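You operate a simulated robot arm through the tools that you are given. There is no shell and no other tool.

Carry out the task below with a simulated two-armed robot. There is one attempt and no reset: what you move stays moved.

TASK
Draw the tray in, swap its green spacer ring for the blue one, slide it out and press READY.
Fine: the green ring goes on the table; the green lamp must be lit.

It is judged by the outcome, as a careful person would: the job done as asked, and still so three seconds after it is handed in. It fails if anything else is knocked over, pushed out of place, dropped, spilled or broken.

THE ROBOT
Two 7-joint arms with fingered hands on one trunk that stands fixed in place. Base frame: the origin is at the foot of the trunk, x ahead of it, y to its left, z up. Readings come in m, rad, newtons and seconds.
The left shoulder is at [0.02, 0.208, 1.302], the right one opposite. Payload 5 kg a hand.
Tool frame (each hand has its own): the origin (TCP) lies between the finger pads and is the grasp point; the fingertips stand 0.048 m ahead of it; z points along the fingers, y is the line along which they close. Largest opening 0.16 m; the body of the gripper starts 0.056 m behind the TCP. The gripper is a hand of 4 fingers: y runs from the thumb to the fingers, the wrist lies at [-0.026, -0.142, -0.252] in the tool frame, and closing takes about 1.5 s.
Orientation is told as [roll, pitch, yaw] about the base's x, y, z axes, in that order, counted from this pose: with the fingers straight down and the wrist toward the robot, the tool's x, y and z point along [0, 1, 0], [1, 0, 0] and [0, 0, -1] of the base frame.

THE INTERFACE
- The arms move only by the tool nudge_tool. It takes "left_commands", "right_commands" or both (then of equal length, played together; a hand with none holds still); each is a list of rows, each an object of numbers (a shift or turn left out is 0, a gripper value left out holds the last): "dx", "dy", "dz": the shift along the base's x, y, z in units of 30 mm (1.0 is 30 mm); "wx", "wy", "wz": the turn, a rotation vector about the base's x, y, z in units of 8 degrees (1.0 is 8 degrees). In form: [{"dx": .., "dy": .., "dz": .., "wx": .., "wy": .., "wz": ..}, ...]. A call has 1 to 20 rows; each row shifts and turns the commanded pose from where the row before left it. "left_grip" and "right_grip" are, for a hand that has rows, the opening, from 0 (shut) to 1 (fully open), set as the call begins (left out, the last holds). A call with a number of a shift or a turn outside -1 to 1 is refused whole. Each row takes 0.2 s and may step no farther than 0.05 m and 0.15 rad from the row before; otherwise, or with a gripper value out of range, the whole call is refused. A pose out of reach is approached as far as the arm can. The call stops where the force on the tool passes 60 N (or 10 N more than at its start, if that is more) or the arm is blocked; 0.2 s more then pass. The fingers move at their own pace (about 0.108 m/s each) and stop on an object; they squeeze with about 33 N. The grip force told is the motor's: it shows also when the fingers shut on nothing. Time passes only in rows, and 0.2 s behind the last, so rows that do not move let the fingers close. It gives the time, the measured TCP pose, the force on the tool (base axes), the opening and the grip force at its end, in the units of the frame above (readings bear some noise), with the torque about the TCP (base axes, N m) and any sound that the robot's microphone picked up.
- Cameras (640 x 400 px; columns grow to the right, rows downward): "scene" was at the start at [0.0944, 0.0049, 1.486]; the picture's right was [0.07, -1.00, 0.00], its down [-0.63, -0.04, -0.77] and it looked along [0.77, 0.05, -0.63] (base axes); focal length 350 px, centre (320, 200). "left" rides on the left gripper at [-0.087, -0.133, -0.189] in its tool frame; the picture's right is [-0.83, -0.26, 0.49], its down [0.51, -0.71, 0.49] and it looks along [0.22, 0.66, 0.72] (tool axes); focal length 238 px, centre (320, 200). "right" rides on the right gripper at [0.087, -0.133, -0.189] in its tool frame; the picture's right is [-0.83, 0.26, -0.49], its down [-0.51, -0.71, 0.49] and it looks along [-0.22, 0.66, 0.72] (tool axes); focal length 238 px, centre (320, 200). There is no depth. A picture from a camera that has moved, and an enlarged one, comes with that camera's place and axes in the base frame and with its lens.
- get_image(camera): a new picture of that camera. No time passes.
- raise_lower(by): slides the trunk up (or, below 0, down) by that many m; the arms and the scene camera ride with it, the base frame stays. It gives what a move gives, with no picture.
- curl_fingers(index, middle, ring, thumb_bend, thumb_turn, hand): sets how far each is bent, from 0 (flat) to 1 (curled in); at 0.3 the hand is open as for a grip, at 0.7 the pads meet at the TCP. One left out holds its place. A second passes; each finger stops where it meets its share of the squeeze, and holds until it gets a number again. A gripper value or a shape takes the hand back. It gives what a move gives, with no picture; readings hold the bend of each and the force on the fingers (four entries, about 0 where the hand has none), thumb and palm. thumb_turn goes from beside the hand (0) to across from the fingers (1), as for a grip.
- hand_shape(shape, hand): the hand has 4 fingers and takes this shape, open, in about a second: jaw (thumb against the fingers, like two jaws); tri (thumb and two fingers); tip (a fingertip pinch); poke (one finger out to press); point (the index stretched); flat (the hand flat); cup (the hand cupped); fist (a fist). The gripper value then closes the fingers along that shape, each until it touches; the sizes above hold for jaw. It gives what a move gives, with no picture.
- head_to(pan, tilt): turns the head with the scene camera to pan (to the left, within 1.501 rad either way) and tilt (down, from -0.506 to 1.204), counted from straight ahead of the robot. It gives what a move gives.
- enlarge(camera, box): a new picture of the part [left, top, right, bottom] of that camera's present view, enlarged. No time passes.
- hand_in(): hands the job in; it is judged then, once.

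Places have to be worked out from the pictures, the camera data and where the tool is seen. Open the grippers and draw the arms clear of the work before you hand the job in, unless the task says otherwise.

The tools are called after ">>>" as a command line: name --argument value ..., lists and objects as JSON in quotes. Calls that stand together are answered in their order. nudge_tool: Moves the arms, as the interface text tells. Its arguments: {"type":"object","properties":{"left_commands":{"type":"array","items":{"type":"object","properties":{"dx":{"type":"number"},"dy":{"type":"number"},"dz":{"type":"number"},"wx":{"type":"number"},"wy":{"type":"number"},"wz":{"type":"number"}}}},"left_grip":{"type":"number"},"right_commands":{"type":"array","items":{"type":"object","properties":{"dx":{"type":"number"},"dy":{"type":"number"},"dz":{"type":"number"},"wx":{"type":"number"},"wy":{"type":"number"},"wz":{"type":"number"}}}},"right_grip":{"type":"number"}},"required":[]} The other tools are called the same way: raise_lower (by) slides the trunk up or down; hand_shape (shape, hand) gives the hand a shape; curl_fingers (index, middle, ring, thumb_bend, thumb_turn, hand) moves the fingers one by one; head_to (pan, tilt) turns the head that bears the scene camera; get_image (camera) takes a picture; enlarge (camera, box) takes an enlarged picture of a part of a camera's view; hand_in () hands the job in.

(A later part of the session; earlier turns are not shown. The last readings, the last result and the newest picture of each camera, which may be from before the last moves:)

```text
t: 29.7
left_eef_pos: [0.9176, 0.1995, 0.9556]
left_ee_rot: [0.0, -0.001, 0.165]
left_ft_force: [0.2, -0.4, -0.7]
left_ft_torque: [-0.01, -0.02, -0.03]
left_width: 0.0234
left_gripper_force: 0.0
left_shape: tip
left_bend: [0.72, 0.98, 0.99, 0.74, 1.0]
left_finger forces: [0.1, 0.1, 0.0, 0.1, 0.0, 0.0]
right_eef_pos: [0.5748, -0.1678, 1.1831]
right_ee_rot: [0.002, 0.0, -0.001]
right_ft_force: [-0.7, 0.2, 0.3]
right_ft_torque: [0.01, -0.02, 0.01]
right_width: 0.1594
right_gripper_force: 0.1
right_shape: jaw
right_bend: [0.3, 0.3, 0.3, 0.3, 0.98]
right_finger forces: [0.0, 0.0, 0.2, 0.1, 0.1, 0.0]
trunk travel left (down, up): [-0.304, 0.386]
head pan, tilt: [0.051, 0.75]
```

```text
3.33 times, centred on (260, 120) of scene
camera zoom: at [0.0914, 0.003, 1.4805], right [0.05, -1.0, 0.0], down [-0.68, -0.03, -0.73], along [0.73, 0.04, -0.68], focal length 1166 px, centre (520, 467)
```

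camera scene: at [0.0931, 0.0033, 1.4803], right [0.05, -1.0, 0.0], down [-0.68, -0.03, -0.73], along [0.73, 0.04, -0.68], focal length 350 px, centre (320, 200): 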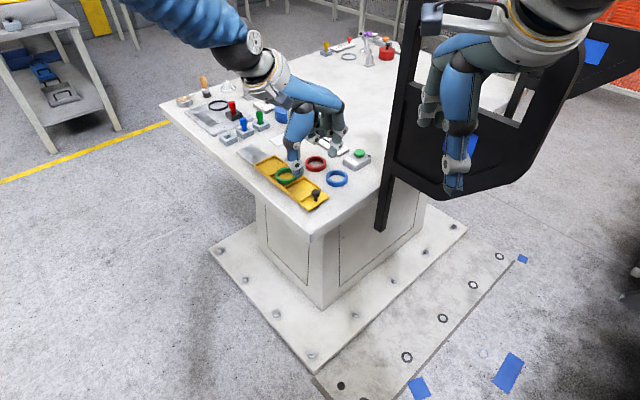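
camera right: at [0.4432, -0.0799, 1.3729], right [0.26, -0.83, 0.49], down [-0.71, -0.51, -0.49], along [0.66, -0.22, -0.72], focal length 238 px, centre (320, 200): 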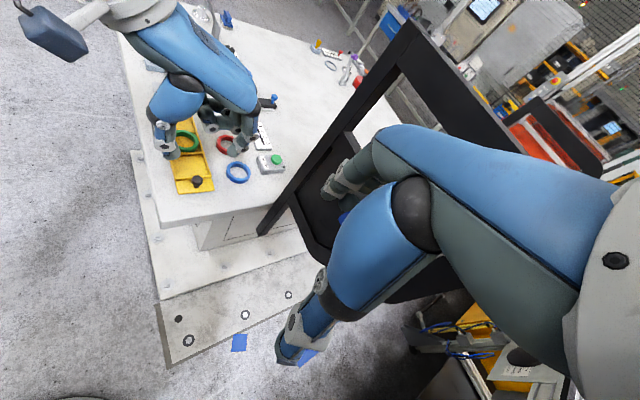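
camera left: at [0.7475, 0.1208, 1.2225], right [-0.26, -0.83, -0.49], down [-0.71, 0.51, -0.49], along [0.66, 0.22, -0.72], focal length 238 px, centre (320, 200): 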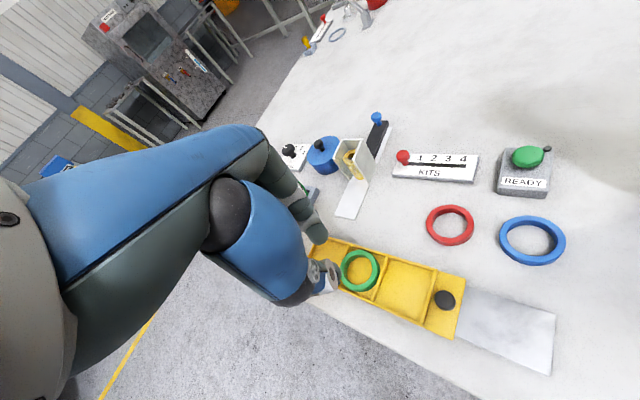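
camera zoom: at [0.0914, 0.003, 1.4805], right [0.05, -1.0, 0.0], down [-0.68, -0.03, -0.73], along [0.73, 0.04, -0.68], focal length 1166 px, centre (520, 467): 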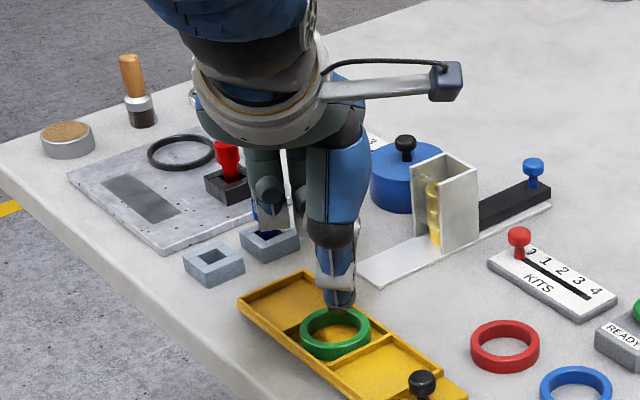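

The curled fingers' underside is at z≈0.98, clear of everything. I descend the last ~27 mm in small steps.

>>> nudge_tool --left_commands '[{"dz": -0.3}, {"dz": -0.3}, {"dz": -0.2}, {"dz": 0}]'

>>> enlarge --camera "scene" --box '[245, 115, 325, 180]'

>>> enlarge --camera "right" --box '[150, 60, 230, 130]'

>>> enlarge --camera "left" --box '[270, 200, 390, 300]'

```text
t: 30.7
left_eef_pos: [0.9178, 0.2008, 0.9344]
left_ee_rot: [0.001, -0.003, 0.165]
left_ft_force: [0.8, 0.8, 7.2]
left_ft_torque: [0.05, -0.16, 0.02]
left_width: 0.0237
left_gripper_force: 0.1
left_shape: tip
left_bend: [0.72, 0.98, 0.99, 0.74, 1.0]
left_finger forces: [6.3, 0.1, 0.0, 0.1, 0.0, 0.0]
right_eef_pos: [0.5757, -0.1673, 1.1852]
right_ee_rot: [0.0, 0.0, 0.001]
right_ft_force: [0.5, 0.6, 0.2]
right_ft_torque: [0.0, 0.05, 0.0]
right_width: 0.1597
right_gripper_force: 0.1
right_shape: jaw
right_bend: [0.3, 0.3, 0.3, 0.3, 0.98]
right_finger forces: [0.0, 0.0, 0.0, 0.1, 0.0, 0.0]
trunk travel left (down, up): [-0.304, 0.386]
head pan, tilt: [0.051, 0.75]
```

```text
6.15 times, centred on (285, 148) of scene
camera zoom: at [0.0915, 0.0031, 1.4806], right [0.05, -1.0, 0.0], down [-0.68, -0.03, -0.73], along [0.73, 0.04, -0.68], focal length 2152 px, centre (535, 523)
```

zoom: 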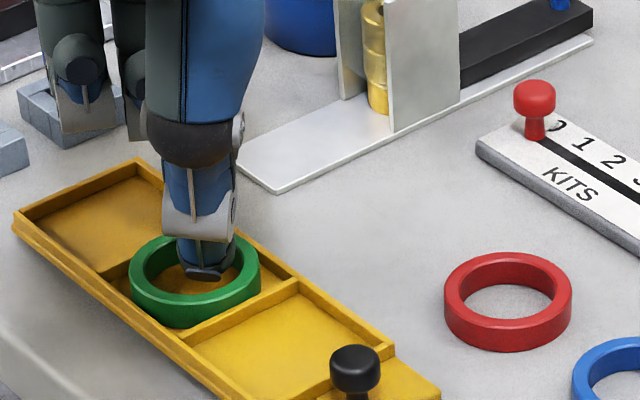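

```text
5.71 times, centred on (190, 95) of right
camera zoom: at [0.4417, -0.0802, 1.3736], right [0.26, -0.83, 0.49], down [-0.71, -0.51, -0.49], along [0.66, -0.22, -0.72], focal length 1362 px, centre (1063, 800)
```

zoom: 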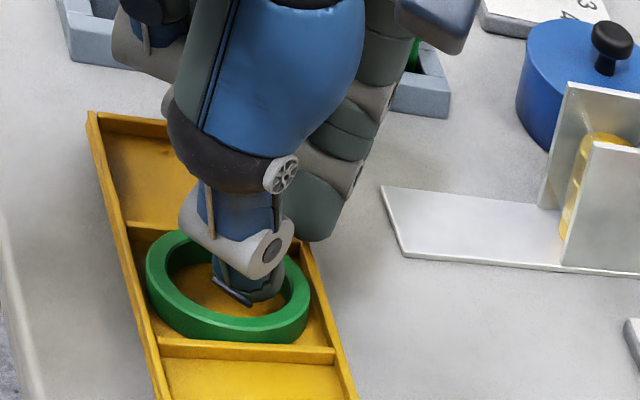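

```text
4.00 times, centred on (330, 250) of left
camera zoom: at [0.7996, 0.0927, 1.1216], right [-0.12, -0.87, -0.49], down [-0.78, 0.38, -0.49], along [0.61, 0.32, -0.72], focal length 953 px, centre (280, 0)
```

zoom: 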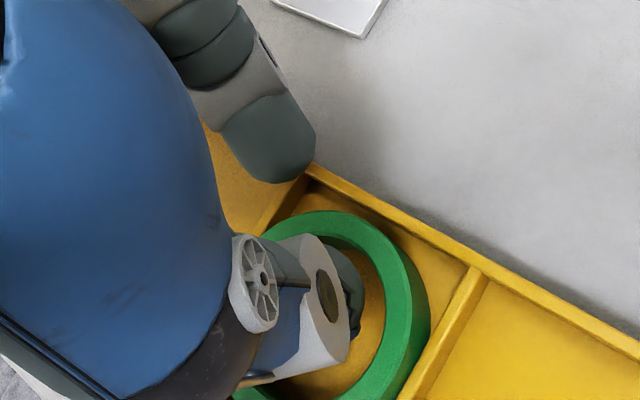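

The index tip rests on the wall top (6 N) with the thumb down inside the hole, ~9 mm overlap on the ring. I close from here, without rising this time.

>>> nudge_tool --left_commands '[{"dz": 0}, {"dz": 0}, {"dz": 0}, {"dz": 0}, {"dz": 0}]' --left_grip 0

>>> enlarge --camera "right" --box '[150, 60, 230, 130]'

>>> enlarge --camera "left" --box '[270, 200, 390, 300]'

```text
t: 31.9
left_eef_pos: [0.9164, 0.2007, 0.9331]
left_ee_rot: [0.0, 0.001, 0.167]
left_ft_force: [-4.1, 0.3, 8.7]
left_ft_torque: [-0.02, 0.16, 0.04]
left_width: 0.004
left_gripper_force: 33.1
left_shape: tip
left_bend: [0.72, 1.0, 1.0, 0.66, 1.0]
left_finger forces: [0.0, 0.1, 0.0, 0.1, 0.0, 0.1]
right_eef_pos: [0.5734, -0.1672, 1.1841]
right_ee_rot: [0.0, 0.0, 0.001]
right_ft_force: [0.9, 0.5, 1.1]
right_ft_torque: [0.01, 0.04, 0.01]
right_width: 0.1598
right_gripper_force: 0.1
right_shape: jaw
right_bend: [0.3, 0.3, 0.3, 0.3, 0.98]
right_finger forces: [0.0, 0.1, 0.1, 0.0, 0.0, 0.1]
trunk travel left (down, up): [-0.304, 0.386]
head pan, tilt: [0.051, 0.75]
```

```text
5.71 times, centred on (190, 95) of right
camera zoom: at [0.441, -0.0803, 1.3738], right [0.26, -0.83, 0.49], down [-0.71, -0.51, -0.49], along [0.66, -0.22, -0.72], focal length 1362 px, centre (1063, 800)
```

zoom: 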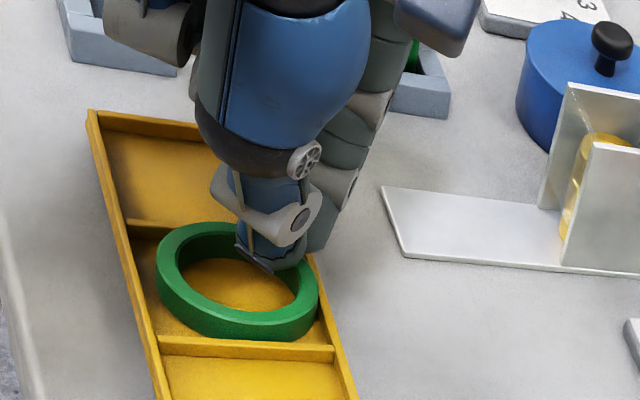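

```text
4.00 times, centred on (330, 250) of left
camera zoom: at [0.7987, 0.0925, 1.1214], right [-0.12, -0.87, -0.49], down [-0.78, 0.38, -0.49], along [0.61, 0.32, -0.72], focal length 953 px, centre (280, 0)
```

zoom: 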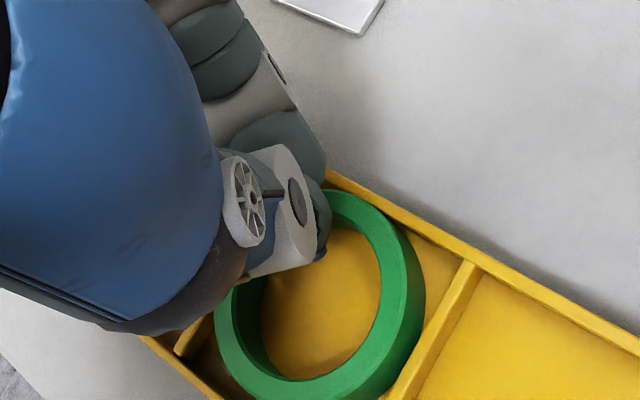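

It slid off again: the tips rise ~8 mm as they close (24 mm → shut), so the grip ended above the ring. I lift, reopen, and will instead pre-close to just over the wall thickness and then descend; first I re-measure the ring.

>>> nudge_tool --left_commands '[{"dz": 0.5}, {"dz": 0.8}, {"dz": 0.7}, {"dz": 0}]'

>>> nudge_tool --left_commands '[{"dx": -0.8, "dz": 0.5}, {"dx": -0.8, "dz": 0.5}, {"dx": 0}]' --left_grip 0.09

>>> enlarge --camera "scene" --box '[255, 140, 305, 180]'

>>> enlarge --camera "right" --box '[160, 70, 220, 125]'

>>> enlarge --camera "left" --box '[290, 200, 400, 290]'

```text
t: 32.9
left_eef_pos: [0.9175, 0.2011, 0.9925]
left_ee_rot: [0.0, 0.002, 0.164]
left_ft_force: [-0.3, 0.3, 0.2]
left_ft_torque: [0.05, 0.02, 0.02]
left_width: 0.0039
left_gripper_force: 32.6
left_shape: tip
left_bend: [0.72, 1.0, 1.0, 0.66, 1.0]
left_finger forces: [0.0, 0.0, 0.0, 0.1, 0.0, 0.0]
right_eef_pos: [0.5758, -0.1679, 1.1847]
right_ee_rot: [0.0, -0.001, 0.001]
right_ft_force: [-0.1, -0.1, -0.7]
right_ft_torque: [-0.05, 0.03, 0.01]
right_width: 0.1596
right_gripper_force: 0.0
right_shape: jaw
right_bend: [0.3, 0.3, 0.3, 0.3, 0.98]
right_finger forces: [0.1, 0.0, 0.0, 0.1, 0.0, 0.0]
trunk travel left (down, up): [-0.304, 0.386]
head pan, tilt: [0.051, 0.75]
```

```text
t: 33.7
left_eef_pos: [0.8712, 0.1987, 1.0193]
left_ee_rot: [0.0, 0.002, 0.167]
left_ft_force: [0.4, 0.3, -0.8]
left_ft_torque: [-0.01, 0.04, -0.05]
left_width: 0.014
left_gripper_force: 0.0
left_shape: tip
left_bend: [0.71, 0.98, 0.99, 0.73, 1.0]
left_finger forces: [0.0, 0.0, 0.0, 0.1, 0.1, 0.0]
right_eef_pos: [0.5756, -0.167, 1.1841]
right_ee_rot: [0.0, 0.001, 0.001]
right_ft_force: [0.7, -0.3, 0.2]
right_ft_torque: [0.0, 0.03, -0.02]
right_width: 0.1594
right_gripper_force: 0.0
right_shape: jaw
right_bend: [0.3, 0.3, 0.3, 0.3, 0.98]
right_finger forces: [0.0, 0.0, 0.1, 0.0, 0.1, 0.1]
trunk travel left (down, up): [-0.304, 0.386]
head pan, tilt: [0.051, 0.75]
```

```text
10.00 times, centred on (280, 160) of scene
camera zoom: at [0.0928, 0.0034, 1.4803], right [0.05, -1.0, 0.0], down [-0.68, -0.03, -0.73], along [0.73, 0.04, -0.68], focal length 3497 px, centre (720, 600)
```

zoom: 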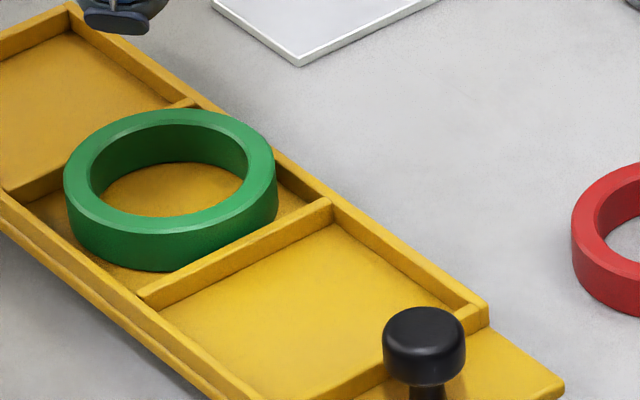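

```text
7.27 times, centred on (190, 98) of right
camera zoom: at [0.4429, -0.08, 1.3731], right [0.26, -0.83, 0.49], down [-0.71, -0.51, -0.49], along [0.66, -0.22, -0.72], focal length 1734 px, centre (1266, 946)
```

zoom: 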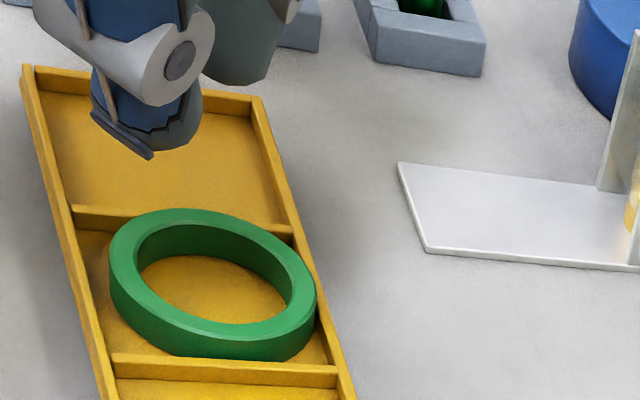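

```text
4.44 times, centred on (345, 245) of left
camera zoom: at [0.7539, 0.0921, 1.208], right [-0.12, -0.87, -0.49], down [-0.78, 0.38, -0.49], along [0.61, 0.32, -0.72], focal length 1059 px, centre (209, 0)
```

zoom: 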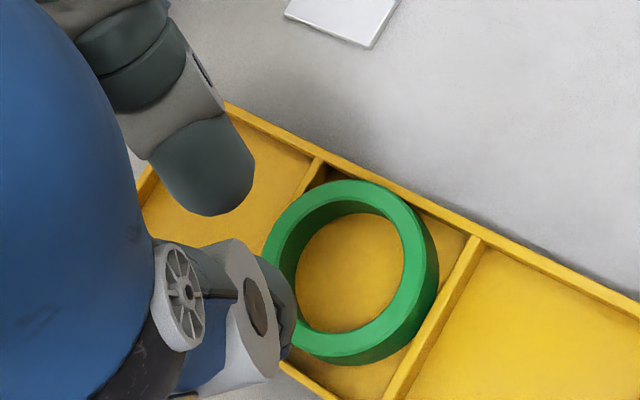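

Ring centre is now about (0.8965, 0.2025), still flat. I pre-set a 14 mm opening and line up over its near wall at (0.8705, 0.207), descending to z≈0.948 for a check.

>>> nudge_tool --left_commands '[{"dy": 0.14}, {"dy": 0.14, "dz": -0.6}, {"dz": -0.6}, {"dz": -0.6}, {"dz": -0.57}, {"dz": 0}]'

>>> enlarge --camera "scene" --box '[255, 130, 305, 175]'

>>> enlarge --camera "right" --box '[160, 70, 220, 125]'

>>> enlarge --camera "left" --box '[290, 190, 390, 280]'

```text
t: 35.1
left_eef_pos: [0.8719, 0.2093, 0.9483]
left_ee_rot: [-0.001, 0.0, 0.167]
left_ft_force: [-0.6, 0.3, -0.1]
left_ft_torque: [0.0, -0.04, 0.0]
left_width: 0.0141
left_gripper_force: 0.1
left_shape: tip
left_bend: [0.71, 0.98, 0.99, 0.73, 1.0]
left_finger forces: [0.0, 0.0, 0.1, 0.0, 0.1, 0.0]
right_eef_pos: [0.5745, -0.1661, 1.1836]
right_ee_rot: [0.0, -0.001, 0.0]
right_ft_force: [-0.4, 0.0, 0.6]
right_ft_torque: [0.02, -0.01, -0.02]
right_width: 0.1598
right_gripper_force: 0.1
right_shape: jaw
right_bend: [0.3, 0.3, 0.3, 0.3, 0.98]
right_finger forces: [0.1, 0.0, 0.1, 0.0, 0.0, 0.1]
trunk travel left (down, up): [-0.304, 0.386]
head pan, tilt: [0.051, 0.75]
```

```text
8.89 times, centred on (280, 152) of scene
camera zoom: at [0.0915, 0.0032, 1.4805], right [0.05, -1.0, 0.0], down [-0.68, -0.03, -0.73], along [0.73, 0.04, -0.68], focal length 3108 px, centre (676, 622)
```

zoom: 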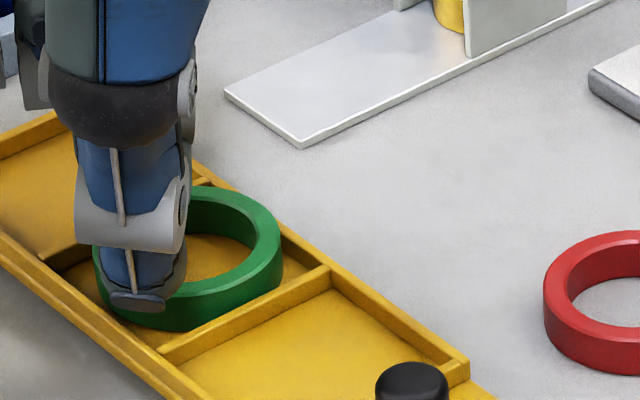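

```text
7.27 times, centred on (190, 98) of right
camera zoom: at [0.4416, -0.0802, 1.3736], right [0.26, -0.83, 0.49], down [-0.71, -0.51, -0.49], along [0.66, -0.22, -0.72], focal length 1734 px, centre (1266, 946)
```

zoom: 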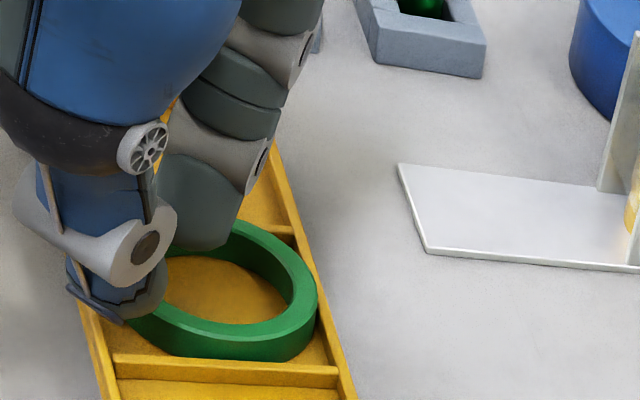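

```text
4.44 times, centred on (340, 235) of left
camera zoom: at [0.7547, 0.1012, 1.137], right [-0.12, -0.87, -0.49], down [-0.78, 0.38, -0.49], along [0.61, 0.32, -0.72], focal length 1059 px, centre (231, 44)
```

zoom: 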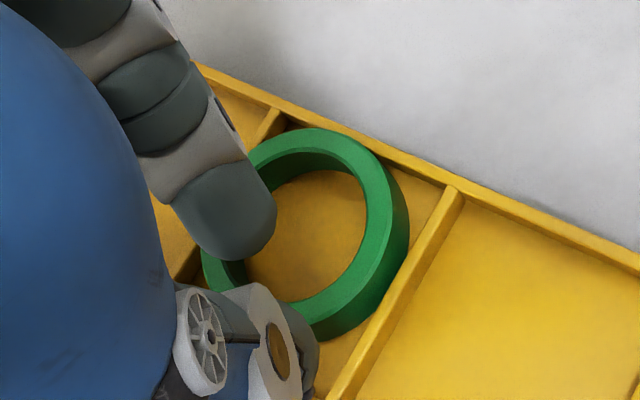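

The tips straddle the near wall. I descend to about z=0.930 in small steps, expecting light contact on the wall top.

>>> nudge_tool --left_commands '[{"dz": -0.2}, {"dz": -0.2}, {"dz": -0.15}, {"dz": 0}]'

>>> enlarge --camera "left" --box '[290, 190, 390, 280]'

>>> enlarge --camera "right" --box '[160, 70, 220, 125]'

```text
t: 36.1
left_eef_pos: [0.87, 0.2088, 0.9333]
left_ee_rot: [0.001, -0.001, 0.166]
left_ft_force: [-0.3, -0.3, 0.5]
left_ft_torque: [-0.03, 0.01, -0.02]
left_width: 0.0145
left_gripper_force: 0.1
left_shape: tip
left_bend: [0.71, 0.98, 0.99, 0.73, 1.0]
left_finger forces: [0.0, 0.0, 0.1, 0.1, 1.0, 0.0]
right_eef_pos: [0.5765, -0.1677, 1.1843]
right_ee_rot: [0.002, -0.001, 0.0]
right_ft_force: [0.0, 0.0, 1.0]
right_ft_torque: [-0.01, -0.02, -0.05]
right_width: 0.1596
right_gripper_force: 0.0
right_shape: jaw
right_bend: [0.3, 0.3, 0.3, 0.3, 0.98]
right_finger forces: [0.1, 0.1, 0.1, 0.1, 0.0, 0.1]
trunk travel left (down, up): [-0.304, 0.386]
head pan, tilt: [0.051, 0.75]
```

```text
4.44 times, centred on (340, 235) of left
camera zoom: at [0.7527, 0.101, 1.122], right [-0.12, -0.87, -0.49], down [-0.78, 0.38, -0.49], along [0.61, 0.32, -0.72], focal length 1059 px, centre (231, 44)
```

zoom: 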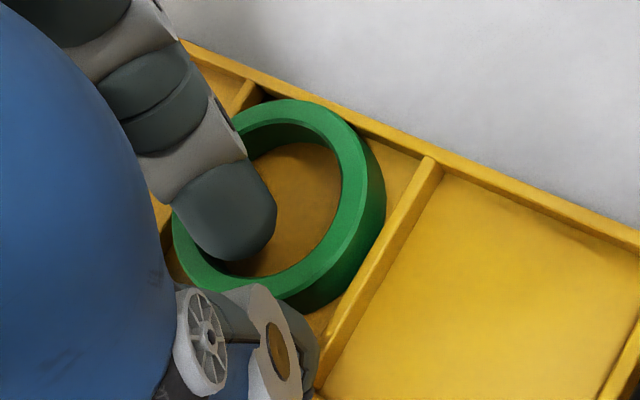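

```text
7.27 times, centred on (190, 98) of right
camera zoom: at [0.4421, -0.0801, 1.3734], right [0.26, -0.83, 0.49], down [-0.71, -0.51, -0.49], along [0.66, -0.22, -0.72], focal length 1734 px, centre (1266, 946)
```

zoom: 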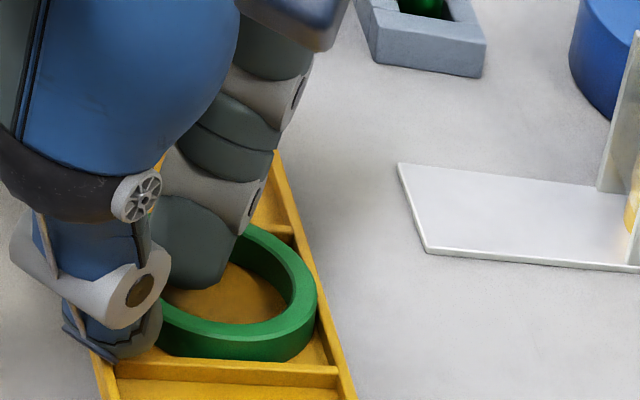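

Thumb just touches the wall top (1 N). I close to ~9 mm, then keep lowering a little before the full squeeze.

>>> nudge_tool --left_commands '[{"dz": -0.03}, {"dz": 0}]' --left_grip 0.055

>>> nudge_tool --left_commands '[{"dz": -0.07}, {"dz": -0.07}, {"dz": 0}]'

>>> enlarge --camera "left" --box '[290, 190, 390, 280]'

```text
t: 36.7
left_eef_pos: [0.8693, 0.2078, 0.9333]
left_ee_rot: [-0.001, -0.003, 0.165]
left_ft_force: [-2.2, -0.3, 6.8]
left_ft_torque: [-0.11, 0.3, 0.02]
left_width: 0.0091
left_gripper_force: 0.1
left_shape: tip
left_bend: [0.67, 0.98, 0.99, 0.72, 1.0]
left_finger forces: [0.0, 0.0, 0.0, 0.1, 8.1, 0.1]
right_eef_pos: [0.5744, -0.1665, 1.1849]
right_ee_rot: [0.001, 0.0, -0.003]
right_ft_force: [-0.1, 0.0, -0.3]
right_ft_torque: [0.03, 0.03, 0.03]
right_width: 0.1594
right_gripper_force: 0.1
right_shape: jaw
right_bend: [0.3, 0.3, 0.3, 0.3, 0.98]
right_finger forces: [0.0, 0.0, 0.1, 0.0, 0.0, 0.0]
trunk travel left (down, up): [-0.304, 0.386]
head pan, tilt: [0.051, 0.75]
```

```text
t: 37.5
left_eef_pos: [0.8685, 0.207, 0.9328]
left_ee_rot: [-0.001, -0.006, 0.166]
left_ft_force: [-6.1, -1.9, 30.4]
left_ft_torque: [-0.24, 1.02, 0.01]
left_width: 0.0095
left_gripper_force: 0.0
left_shape: tip
left_bend: [0.67, 0.98, 0.99, 0.72, 1.0]
left_finger forces: [0.0, 0.1, 0.0, 0.0, 32.8, 0.0]
right_eef_pos: [0.5719, -0.1682, 1.1851]
right_ee_rot: [-0.001, -0.002, -0.001]
right_ft_force: [-0.4, 0.4, 0.4]
right_ft_torque: [0.03, 0.0, -0.02]
right_width: 0.1597
right_gripper_force: 0.0
right_shape: jaw
right_bend: [0.3, 0.3, 0.3, 0.3, 0.98]
right_finger forces: [0.0, 0.0, 0.0, 0.0, 0.0, 0.1]
trunk travel left (down, up): [-0.304, 0.386]
head pan, tilt: [0.051, 0.75]
```

```text
4.44 times, centred on (340, 235) of left
camera zoom: at [0.7503, 0.1004, 1.1211], right [-0.12, -0.87, -0.49], down [-0.78, 0.38, -0.5], along [0.62, 0.32, -0.72], focal length 1059 px, centre (231, 44)
```

zoom: 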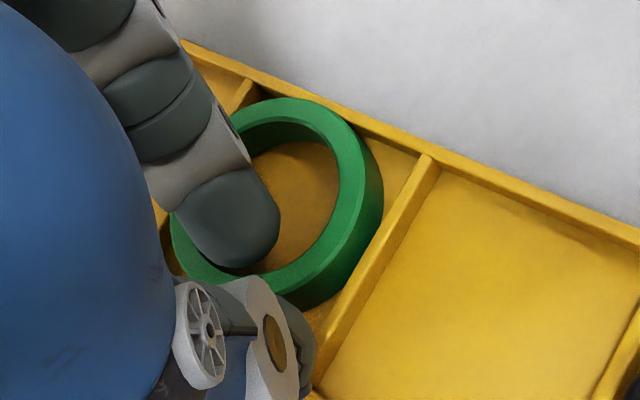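

The thumb is now pressing the wall top with ~33 N, too much. I ease up ~3 mm of command and then squeeze fully.

>>> nudge_tool --left_commands '[{"dz": 0.11}, {"dz": 0}]'

>>> nudge_tool --left_commands '[{"dz": 0}, {"dz": 0}, {"dz": 0}, {"dz": 0}]' --left_grip 0

>>> enlarge --camera "left" --box '[290, 190, 390, 280]'

>>> enlarge --camera "right" --box '[160, 70, 220, 125]'

```text
t: 38.1
left_eef_pos: [0.8671, 0.2064, 0.9328]
left_ee_rot: [0.0, -0.003, 0.166]
left_ft_force: [-4.4, -1.4, 24.5]
left_ft_torque: [-0.25, 0.75, 0.01]
left_width: 0.0095
left_gripper_force: 0.0
left_shape: tip
left_bend: [0.67, 0.98, 0.99, 0.73, 1.0]
left_finger forces: [0.1, 0.0, 0.1, 0.0, 25.9, 0.0]
right_eef_pos: [0.5743, -0.1679, 1.1845]
right_ee_rot: [0.0, 0.0, 0.0]
right_ft_force: [1.3, 0.7, -0.1]
right_ft_torque: [0.0, -0.02, 0.01]
right_width: 0.1597
right_gripper_force: 0.0
right_shape: jaw
right_bend: [0.3, 0.3, 0.3, 0.3, 0.98]
right_finger forces: [0.1, 0.0, 0.0, 0.0, 0.0, 0.0]
trunk travel left (down, up): [-0.304, 0.386]
head pan, tilt: [0.051, 0.75]
```

```text
t: 39.1
left_eef_pos: [0.8688, 0.2069, 0.9327]
left_ee_rot: [0.0, -0.002, 0.164]
left_ft_force: [3.1, -1.6, 19.3]
left_ft_torque: [-0.13, -0.01, 0.06]
left_width: 0.0011
left_gripper_force: 33.1
left_shape: tip
left_bend: [0.7, 1.0, 1.0, 0.74, 1.0]
left_finger forces: [0.1, 0.1, 0.0, 0.0, 0.0, 0.1]
right_eef_pos: [0.5741, -0.1675, 1.1846]
right_ee_rot: [-0.001, -0.001, 0.001]
right_ft_force: [-0.4, 0.3, 0.3]
right_ft_torque: [0.02, 0.01, 0.02]
right_width: 0.1594
right_gripper_force: 0.1
right_shape: jaw
right_bend: [0.3, 0.3, 0.3, 0.3, 0.98]
right_finger forces: [0.1, 0.0, 0.0, 0.1, 0.1, 0.1]
trunk travel left (down, up): [-0.304, 0.386]
head pan, tilt: [0.051, 0.75]
```

```text
4.44 times, centred on (340, 235) of left
camera zoom: at [0.7507, 0.1005, 1.1208], right [-0.12, -0.87, -0.49], down [-0.78, 0.38, -0.49], along [0.61, 0.32, -0.72], focal length 1059 px, centre (231, 44)
```

zoom: 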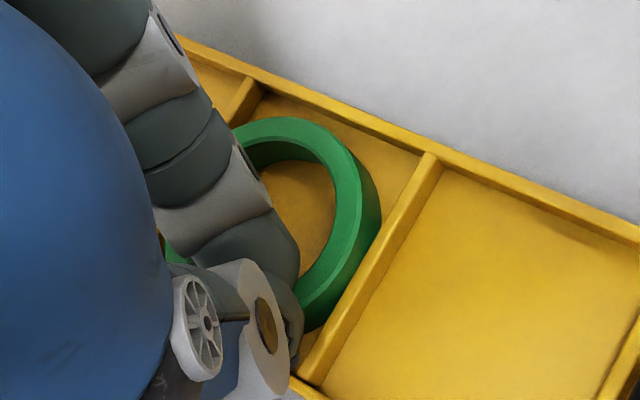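

```text
7.27 times, centred on (190, 98) of right
camera zoom: at [0.4409, -0.0807, 1.3738], right [0.26, -0.83, 0.49], down [-0.71, -0.51, -0.49], along [0.66, -0.22, -0.72], focal length 1734 px, centre (1266, 946)
```

zoom: 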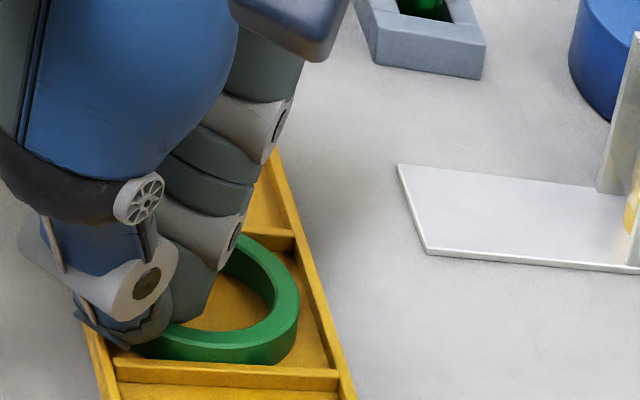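

The converging fingertips ride over the ring again. I lift off and try the "tri" shape, whose pads should close more parallel, with the thumb inside the hole and two fingers outside.

>>> nudge_tool --left_commands '[{"dz": 0.5}, {"dz": 0.9}, {"dz": 0.9}, {"dz": 0.9}, {"dz": 0.3}]'

>>> hand_shape --shape "tri" --hand "left"

>>> nudge_tool --left_commands '[{"dz": 0}, {"dz": 0}, {"dz": 0}, {"dz": 0}, {"dz": 0}]' --left_grip 0.15

>>> get_image --camera "left"

>>> enlarge --camera "scene" --box '[220, 70, 340, 170]'

>>> enlarge --camera "right" --box '[120, 20, 240, 130]'

```text
t: 40.3
left_eef_pos: [0.8691, 0.2089, 1.035]
left_ee_rot: [-0.001, 0.002, 0.168]
left_ft_force: [0.1, 1.3, -0.6]
left_ft_torque: [-0.01, 0.04, -0.03]
left_width: 0.0009
left_gripper_force: 33.0
left_shape: tip
left_bend: [0.7, 1.0, 1.0, 0.74, 1.0]
left_finger forces: [0.0, 0.1, 0.0, 0.0, 0.1, 0.0]
right_eef_pos: [0.576, -0.1679, 1.1831]
right_ee_rot: [0.0, 0.0, 0.001]
right_ft_force: [-0.1, 0.1, 0.5]
right_ft_torque: [-0.03, 0.01, -0.03]
right_width: 0.1594
right_gripper_force: 0.0
right_shape: jaw
right_bend: [0.3, 0.3, 0.3, 0.3, 0.98]
right_finger forces: [0.0, 0.1, 0.0, 0.0, 0.0, 0.0]
trunk travel left (down, up): [-0.304, 0.386]
head pan, tilt: [0.051, 0.75]
```

```text
t: 41.2
left_eef_pos: [0.8691, 0.2067, 1.0351]
left_ee_rot: [0.0, 0.001, 0.165]
left_ft_force: [0.2, -0.2, -0.1]
left_ft_torque: [-0.02, 0.02, 0.0]
left_width: 0.1596
left_gripper_force: 0.0
left_shape: tri
left_bend: [0.3, 0.3, 0.99, 0.3, 0.98]
left_finger forces: [0.1, 0.1, 0.0, 0.0, 0.0, 0.0]
right_eef_pos: [0.5759, -0.1665, 1.184]
right_ee_rot: [0.0, 0.0, 0.001]
right_ft_force: [0.4, 0.4, -0.2]
right_ft_torque: [-0.03, 0.01, -0.02]
right_width: 0.1597
right_gripper_force: 0.0
right_shape: jaw
right_bend: [0.3, 0.3, 0.3, 0.3, 0.98]
right_finger forces: [0.1, 0.1, 0.1, 0.0, 0.0, 0.1]
trunk travel left (down, up): [-0.304, 0.386]
head pan, tilt: [0.051, 0.75]
```

```text
t: 42.4
left_eef_pos: [0.8699, 0.2081, 1.0353]
left_ee_rot: [0.0, 0.0, 0.166]
left_ft_force: [0.1, 0.0, -0.3]
left_ft_torque: [0.01, 0.01, 0.03]
left_width: 0.0244
left_gripper_force: 0.1
left_shape: tri
left_bend: [0.73, 0.61, 0.99, 0.74, 1.0]
left_finger forces: [0.0, 0.0, 0.0, 0.0, 0.0, 0.0]
right_eef_pos: [0.5748, -0.1675, 1.185]
right_ee_rot: [-0.001, 0.0, 0.0]
right_ft_force: [0.5, 0.3, -0.2]
right_ft_torque: [-0.02, 0.0, 0.02]
right_width: 0.1594
right_gripper_force: 0.1
right_shape: jaw
right_bend: [0.3, 0.3, 0.3, 0.3, 0.98]
right_finger forces: [0.0, 0.0, 0.1, 0.0, 0.1, 0.1]
trunk travel left (down, up): [-0.304, 0.386]
head pan, tilt: [0.051, 0.75]
```

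```text
taken
camera left: at [0.7521, 0.1001, 1.2252], right [-0.12, -0.87, -0.49], down [-0.78, 0.38, -0.49], along [0.61, 0.32, -0.72], focal length 238 px, centre (320, 200)
```

left: 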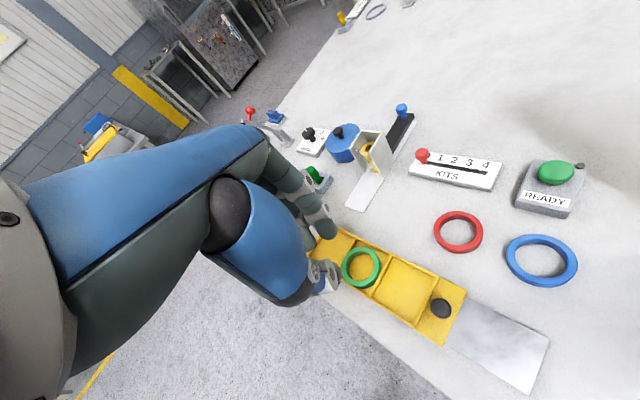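

```text
4.00 times, centred on (280, 120) of scene
camera zoom: at [0.0919, 0.0032, 1.4804], right [0.05, -1.0, 0.0], down [-0.68, -0.03, -0.73], along [0.73, 0.04, -0.68], focal length 1399 px, centre (480, 520)
```

zoom: 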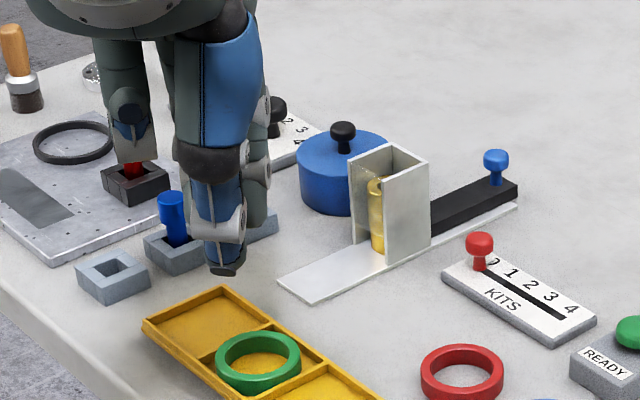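

```text
3.64 times, centred on (180, 75) of right
camera zoom: at [0.4421, -0.0802, 1.3734], right [0.26, -0.83, 0.49], down [-0.71, -0.51, -0.49], along [0.66, -0.22, -0.72], focal length 867 px, centre (829, 654)
```

zoom: 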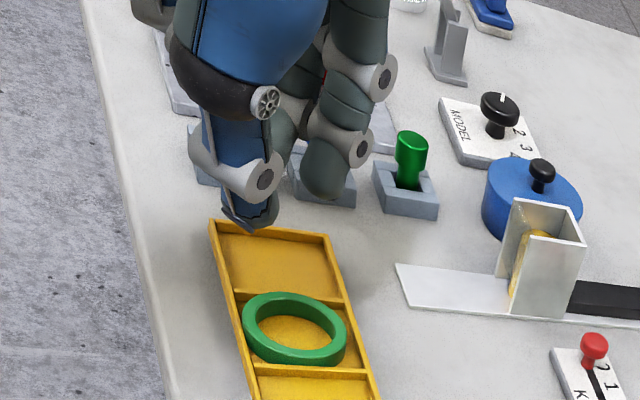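

"Tri" closes with the same converging tips. A different trick should work: with the index inside the hole, push the ring outward so it pivots on the low wall and its near side rises, with the thumb following under the raised side, then pinch. I return to the tip shape at ~4 cm and re-measure the ring.

>>> hand_shape --shape "tip" --hand "left"

>>> nudge_tool --left_commands '[{"dz": 0}, {"dz": 0}, {"dz": 0}, {"dz": 0}, {"dz": 0}]' --left_grip 0.245

>>> enlarge --camera "scene" --box '[255, 140, 305, 180]'

>>> enlarge --camera "right" --box '[160, 70, 220, 125]'

>>> enlarge --camera "left" --box '[290, 200, 400, 300]'

```text
t: 43.3
left_eef_pos: [0.869, 0.2072, 1.0366]
left_ee_rot: [0.0, -0.001, 0.166]
left_ft_force: [-0.4, -0.1, -0.9]
left_ft_torque: [0.01, -0.03, -0.01]
left_width: 0.1596
left_gripper_force: 0.1
left_shape: tip
left_bend: [0.3, 0.98, 0.99, 0.3, 0.98]
left_finger forces: [0.0, 0.1, 0.0, 0.0, 0.1, 0.0]
right_eef_pos: [0.5761, -0.1659, 1.1836]
right_ee_rot: [-0.001, 0.0, 0.0]
right_ft_force: [0.6, 0.0, -0.3]
right_ft_torque: [-0.02, -0.03, -0.01]
right_width: 0.1596
right_gripper_force: 0.2
right_shape: jaw
right_bend: [0.3, 0.3, 0.3, 0.3, 0.98]
right_finger forces: [0.0, 0.1, 0.0, 0.0, 0.1, 0.0]
trunk travel left (down, up): [-0.304, 0.386]
head pan, tilt: [0.051, 0.75]
```

```text
t: 44.5
left_eef_pos: [0.8702, 0.2076, 1.0376]
left_ee_rot: [-0.001, 0.0, 0.166]
left_ft_force: [0.3, 0.4, 0.0]
left_ft_torque: [0.01, -0.01, -0.01]
left_width: 0.0399
left_gripper_force: 0.0
left_shape: tip
left_bend: [0.73, 0.98, 0.99, 0.74, 1.0]
left_finger forces: [0.0, 0.0, 0.0, 0.0, 0.0, 0.1]
right_eef_pos: [0.5749, -0.1672, 1.1841]
right_ee_rot: [0.0, -0.001, 0.0]
right_ft_force: [0.7, -0.3, -0.1]
right_ft_torque: [-0.01, 0.01, -0.02]
right_width: 0.1595
right_gripper_force: 0.1
right_shape: jaw
right_bend: [0.3, 0.3, 0.3, 0.3, 0.98]
right_finger forces: [0.0, 0.1, 0.1, 0.1, 0.0, 0.0]
trunk travel left (down, up): [-0.304, 0.386]
head pan, tilt: [0.051, 0.75]
```

```text
10.00 times, centred on (280, 160) of scene
camera zoom: at [0.092, 0.0032, 1.4804], right [0.05, -1.0, 0.0], down [-0.68, -0.03, -0.73], along [0.73, 0.04, -0.68], focal length 3497 px, centre (720, 600)
```

zoom: 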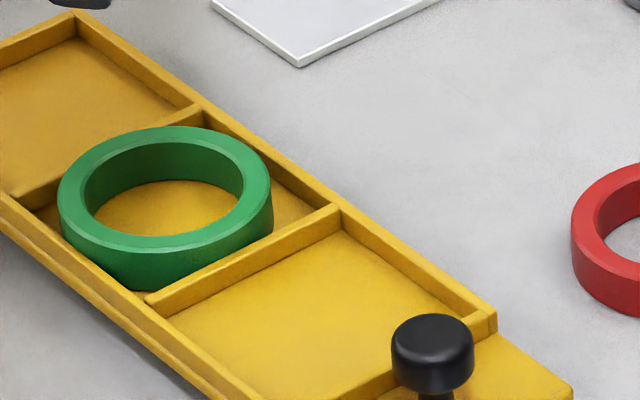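

```text
7.27 times, centred on (190, 98) of right
camera zoom: at [0.4421, -0.0802, 1.3734], right [0.26, -0.83, 0.49], down [-0.71, -0.51, -0.49], along [0.66, -0.22, -0.72], focal length 1734 px, centre (1266, 946)
```

zoom: 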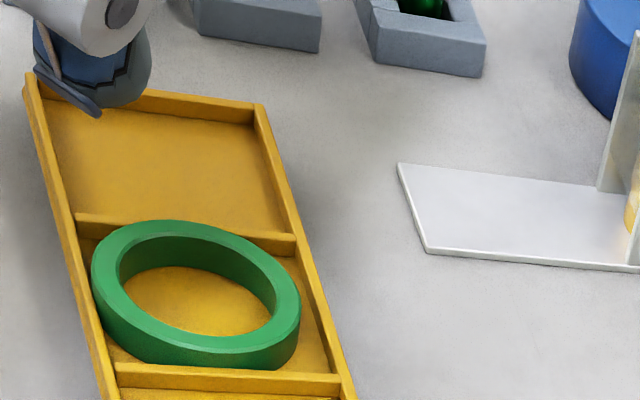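

```text
4.00 times, centred on (345, 250) of left
camera zoom: at [0.7521, 0.1001, 1.2252], right [-0.12, -0.87, -0.49], down [-0.78, 0.38, -0.49], along [0.61, 0.32, -0.72], focal length 953 px, centre (220, 0)
```

zoom: 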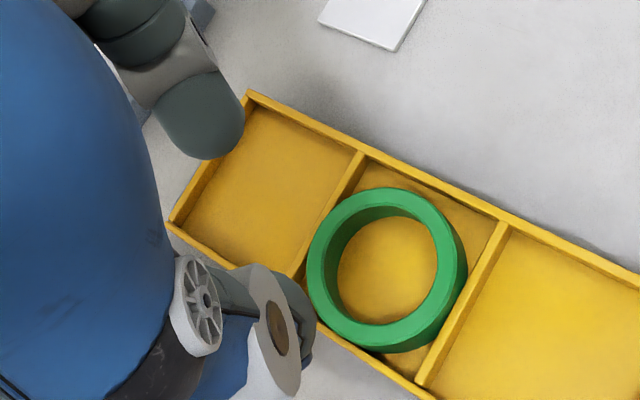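

The ring sits at (0.8885, 0.2025) now (the tray has crept back ~3 mm; harmless). I place the index into the middle of the hole, thumb outside near side, tips just above the wall tops (TCP z≈0.9345).

>>> nudge_tool --left_commands '[{"dx": -0.14, "dy": -0.085, "dz": -0.7}, {"dx": -0.13, "dy": -0.085, "dz": -0.7}, {"dz": -0.7}, {"dz": -0.7}, {"dz": -0.3}, {"dz": -0.25}, {"dz": 0}]'

>>> enlarge --camera "left" --box '[290, 180, 400, 280]'

>>> enlarge --camera "right" --box '[150, 70, 220, 130]'

```text
t: 46.1
left_eef_pos: [0.8601, 0.2027, 0.936]
left_ee_rot: [0.0, 0.002, 0.164]
left_ft_force: [-0.2, -0.5, 1.2]
left_ft_torque: [0.0, -0.03, 0.02]
left_width: 0.0399
left_gripper_force: 0.1
left_shape: tip
left_bend: [0.73, 0.98, 0.99, 0.74, 1.0]
left_finger forces: [0.0, 0.0, 0.0, 0.1, 0.0, 0.1]
right_eef_pos: [0.575, -0.1666, 1.1839]
right_ee_rot: [0.0, 0.0, 0.003]
right_ft_force: [-0.9, -0.2, 0.3]
right_ft_torque: [-0.02, -0.02, -0.02]
right_width: 0.1594
right_gripper_force: 0.0
right_shape: jaw
right_bend: [0.3, 0.3, 0.3, 0.3, 0.98]
right_finger forces: [0.0, 0.0, 0.0, 0.0, 0.0, 0.1]
trunk travel left (down, up): [-0.304, 0.386]
head pan, tilt: [0.051, 0.75]
```

```text
4.00 times, centred on (345, 230) of left
camera zoom: at [0.7429, 0.0961, 1.1248], right [-0.12, -0.87, -0.49], down [-0.78, 0.38, -0.49], along [0.61, 0.32, -0.72], focal length 953 px, centre (220, 80)
```

zoom: 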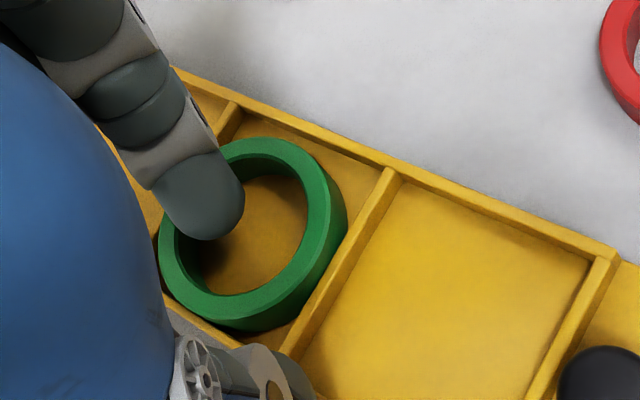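

```text
6.67 times, centred on (185, 100) of right
camera zoom: at [0.4418, -0.0803, 1.3735], right [0.26, -0.83, 0.49], down [-0.71, -0.51, -0.49], along [0.66, -0.22, -0.72], focal length 1589 px, centre (1220, 867)
```

zoom: 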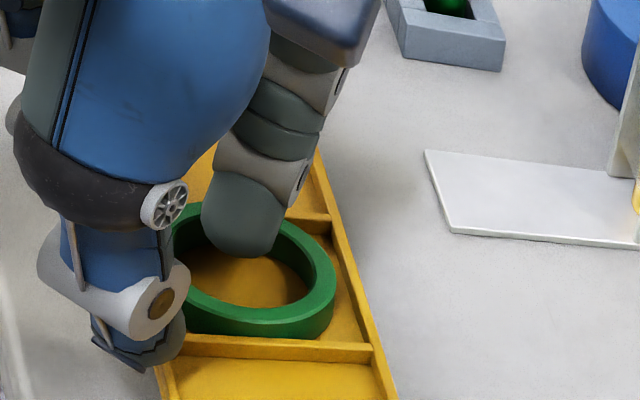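

The index hangs inside the hole. I push +x (away from me, toward the tray's far stop) about 14 mm to meet the far inner wall.

>>> nudge_tool --left_commands '[{"dx": 0.16}, {"dx": 0.16}, {"dx": 0.16}, {"dx": 0}]'

>>> enlarge --camera "left" --box '[290, 180, 400, 280]'

>>> enlarge --camera "right" --box '[150, 70, 220, 130]'

```text
t: 47.1
left_eef_pos: [0.8755, 0.2023, 0.9357]
left_ee_rot: [-0.002, 0.003, 0.166]
left_ft_force: [-1.4, -0.1, 0.5]
left_ft_torque: [0.0, 0.03, -0.02]
left_width: 0.039
left_gripper_force: 0.1
left_shape: tip
left_bend: [0.73, 0.98, 0.99, 0.74, 1.0]
left_finger forces: [0.8, 0.0, 0.0, 0.1, 0.0, 0.0]
right_eef_pos: [0.5764, -0.1681, 1.1835]
right_ee_rot: [0.0, 0.0, 0.0]
right_ft_force: [0.5, 0.2, -0.2]
right_ft_torque: [-0.04, 0.03, 0.03]
right_width: 0.1597
right_gripper_force: 0.0
right_shape: jaw
right_bend: [0.3, 0.3, 0.3, 0.3, 0.98]
right_finger forces: [0.0, 0.0, 0.0, 0.0, 0.1, 0.0]
trunk travel left (down, up): [-0.304, 0.386]
head pan, tilt: [0.051, 0.75]
```

```text
4.00 times, centred on (345, 230) of left
camera zoom: at [0.7578, 0.0956, 1.1244], right [-0.12, -0.87, -0.49], down [-0.78, 0.38, -0.49], along [0.61, 0.32, -0.72], focal length 953 px, centre (220, 80)
```

zoom: 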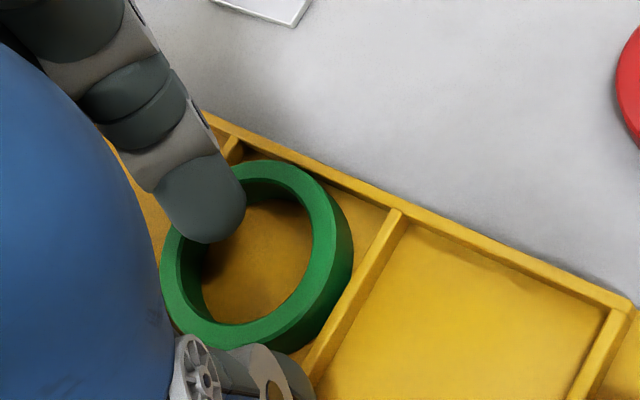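

```text
6.67 times, centred on (185, 100) of right
camera zoom: at [0.4419, -0.0802, 1.3734], right [0.26, -0.83, 0.49], down [-0.71, -0.51, -0.49], along [0.66, -0.22, -0.72], focal length 1589 px, centre (1220, 867)
```

zoom: 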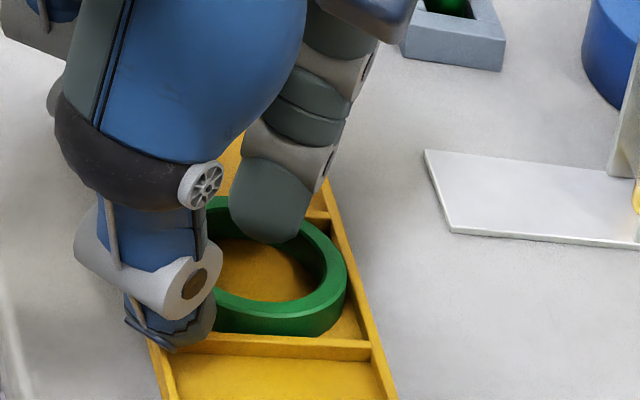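

Light first contact (~1 N). I push on another 6 mm and look whether the near side of the ring lifts.

>>> nudge_tool --left_commands '[{"dx": 0.1}, {"dx": 0.1}, {"dx": 0}]'

>>> enlarge --camera "left" --box '[290, 180, 400, 280]'

>>> enlarge --camera "right" --box '[150, 70, 220, 130]'

>>> enlarge --camera "scene" --box '[255, 130, 305, 175]'

```text
t: 47.9
left_eef_pos: [0.8801, 0.2039, 0.9377]
left_ee_rot: [-0.001, -0.001, 0.167]
left_ft_force: [-1.7, -0.9, 1.8]
left_ft_torque: [-0.01, 0.09, 0.02]
left_width: 0.0392
left_gripper_force: 0.0
left_shape: tip
left_bend: [0.73, 0.98, 0.99, 0.74, 1.0]
left_finger forces: [2.4, 0.0, 0.0, 0.0, 0.0, 0.1]
right_eef_pos: [0.5756, -0.1677, 1.1842]
right_ee_rot: [0.0, 0.0, -0.001]
right_ft_force: [-0.8, -0.4, 0.2]
right_ft_torque: [0.04, 0.01, 0.04]
right_width: 0.1595
right_gripper_force: 0.0
right_shape: jaw
right_bend: [0.3, 0.3, 0.3, 0.3, 0.98]
right_finger forces: [0.0, 0.0, 0.1, 0.1, 0.0, 0.0]
trunk travel left (down, up): [-0.304, 0.386]
head pan, tilt: [0.051, 0.75]
```

```text
4.00 times, centred on (345, 230) of left
camera zoom: at [0.7633, 0.0959, 1.1254], right [-0.12, -0.87, -0.49], down [-0.78, 0.38, -0.49], along [0.61, 0.32, -0.72], focal length 953 px, centre (220, 80)
```

zoom: 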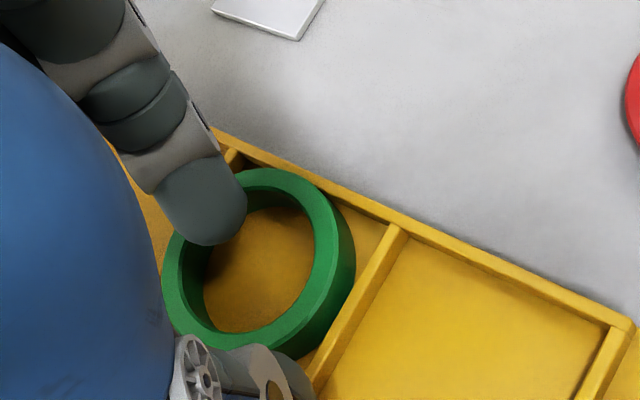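

```text
6.67 times, centred on (185, 100) of right
camera zoom: at [0.4418, -0.0803, 1.3735], right [0.26, -0.83, 0.49], down [-0.71, -0.51, -0.49], along [0.66, -0.22, -0.72], focal length 1589 px, centre (1220, 867)
```

zoom: 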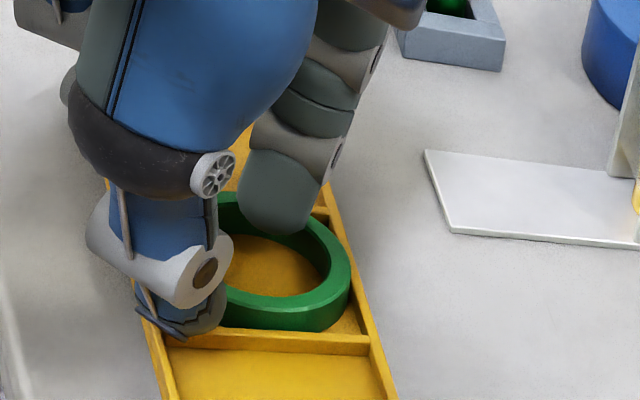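

```text
8.89 times, centred on (280, 152) of scene
camera zoom: at [0.0917, 0.0031, 1.4805], right [0.05, -1.0, 0.0], down [-0.68, -0.03, -0.73], along [0.73, 0.04, -0.68], focal length 3108 px, centre (676, 622)
```

zoom: 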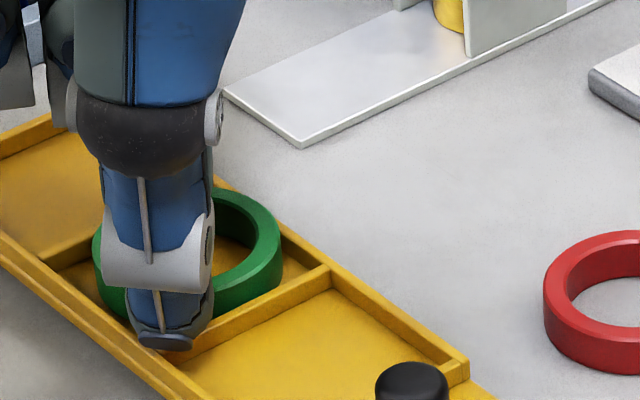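

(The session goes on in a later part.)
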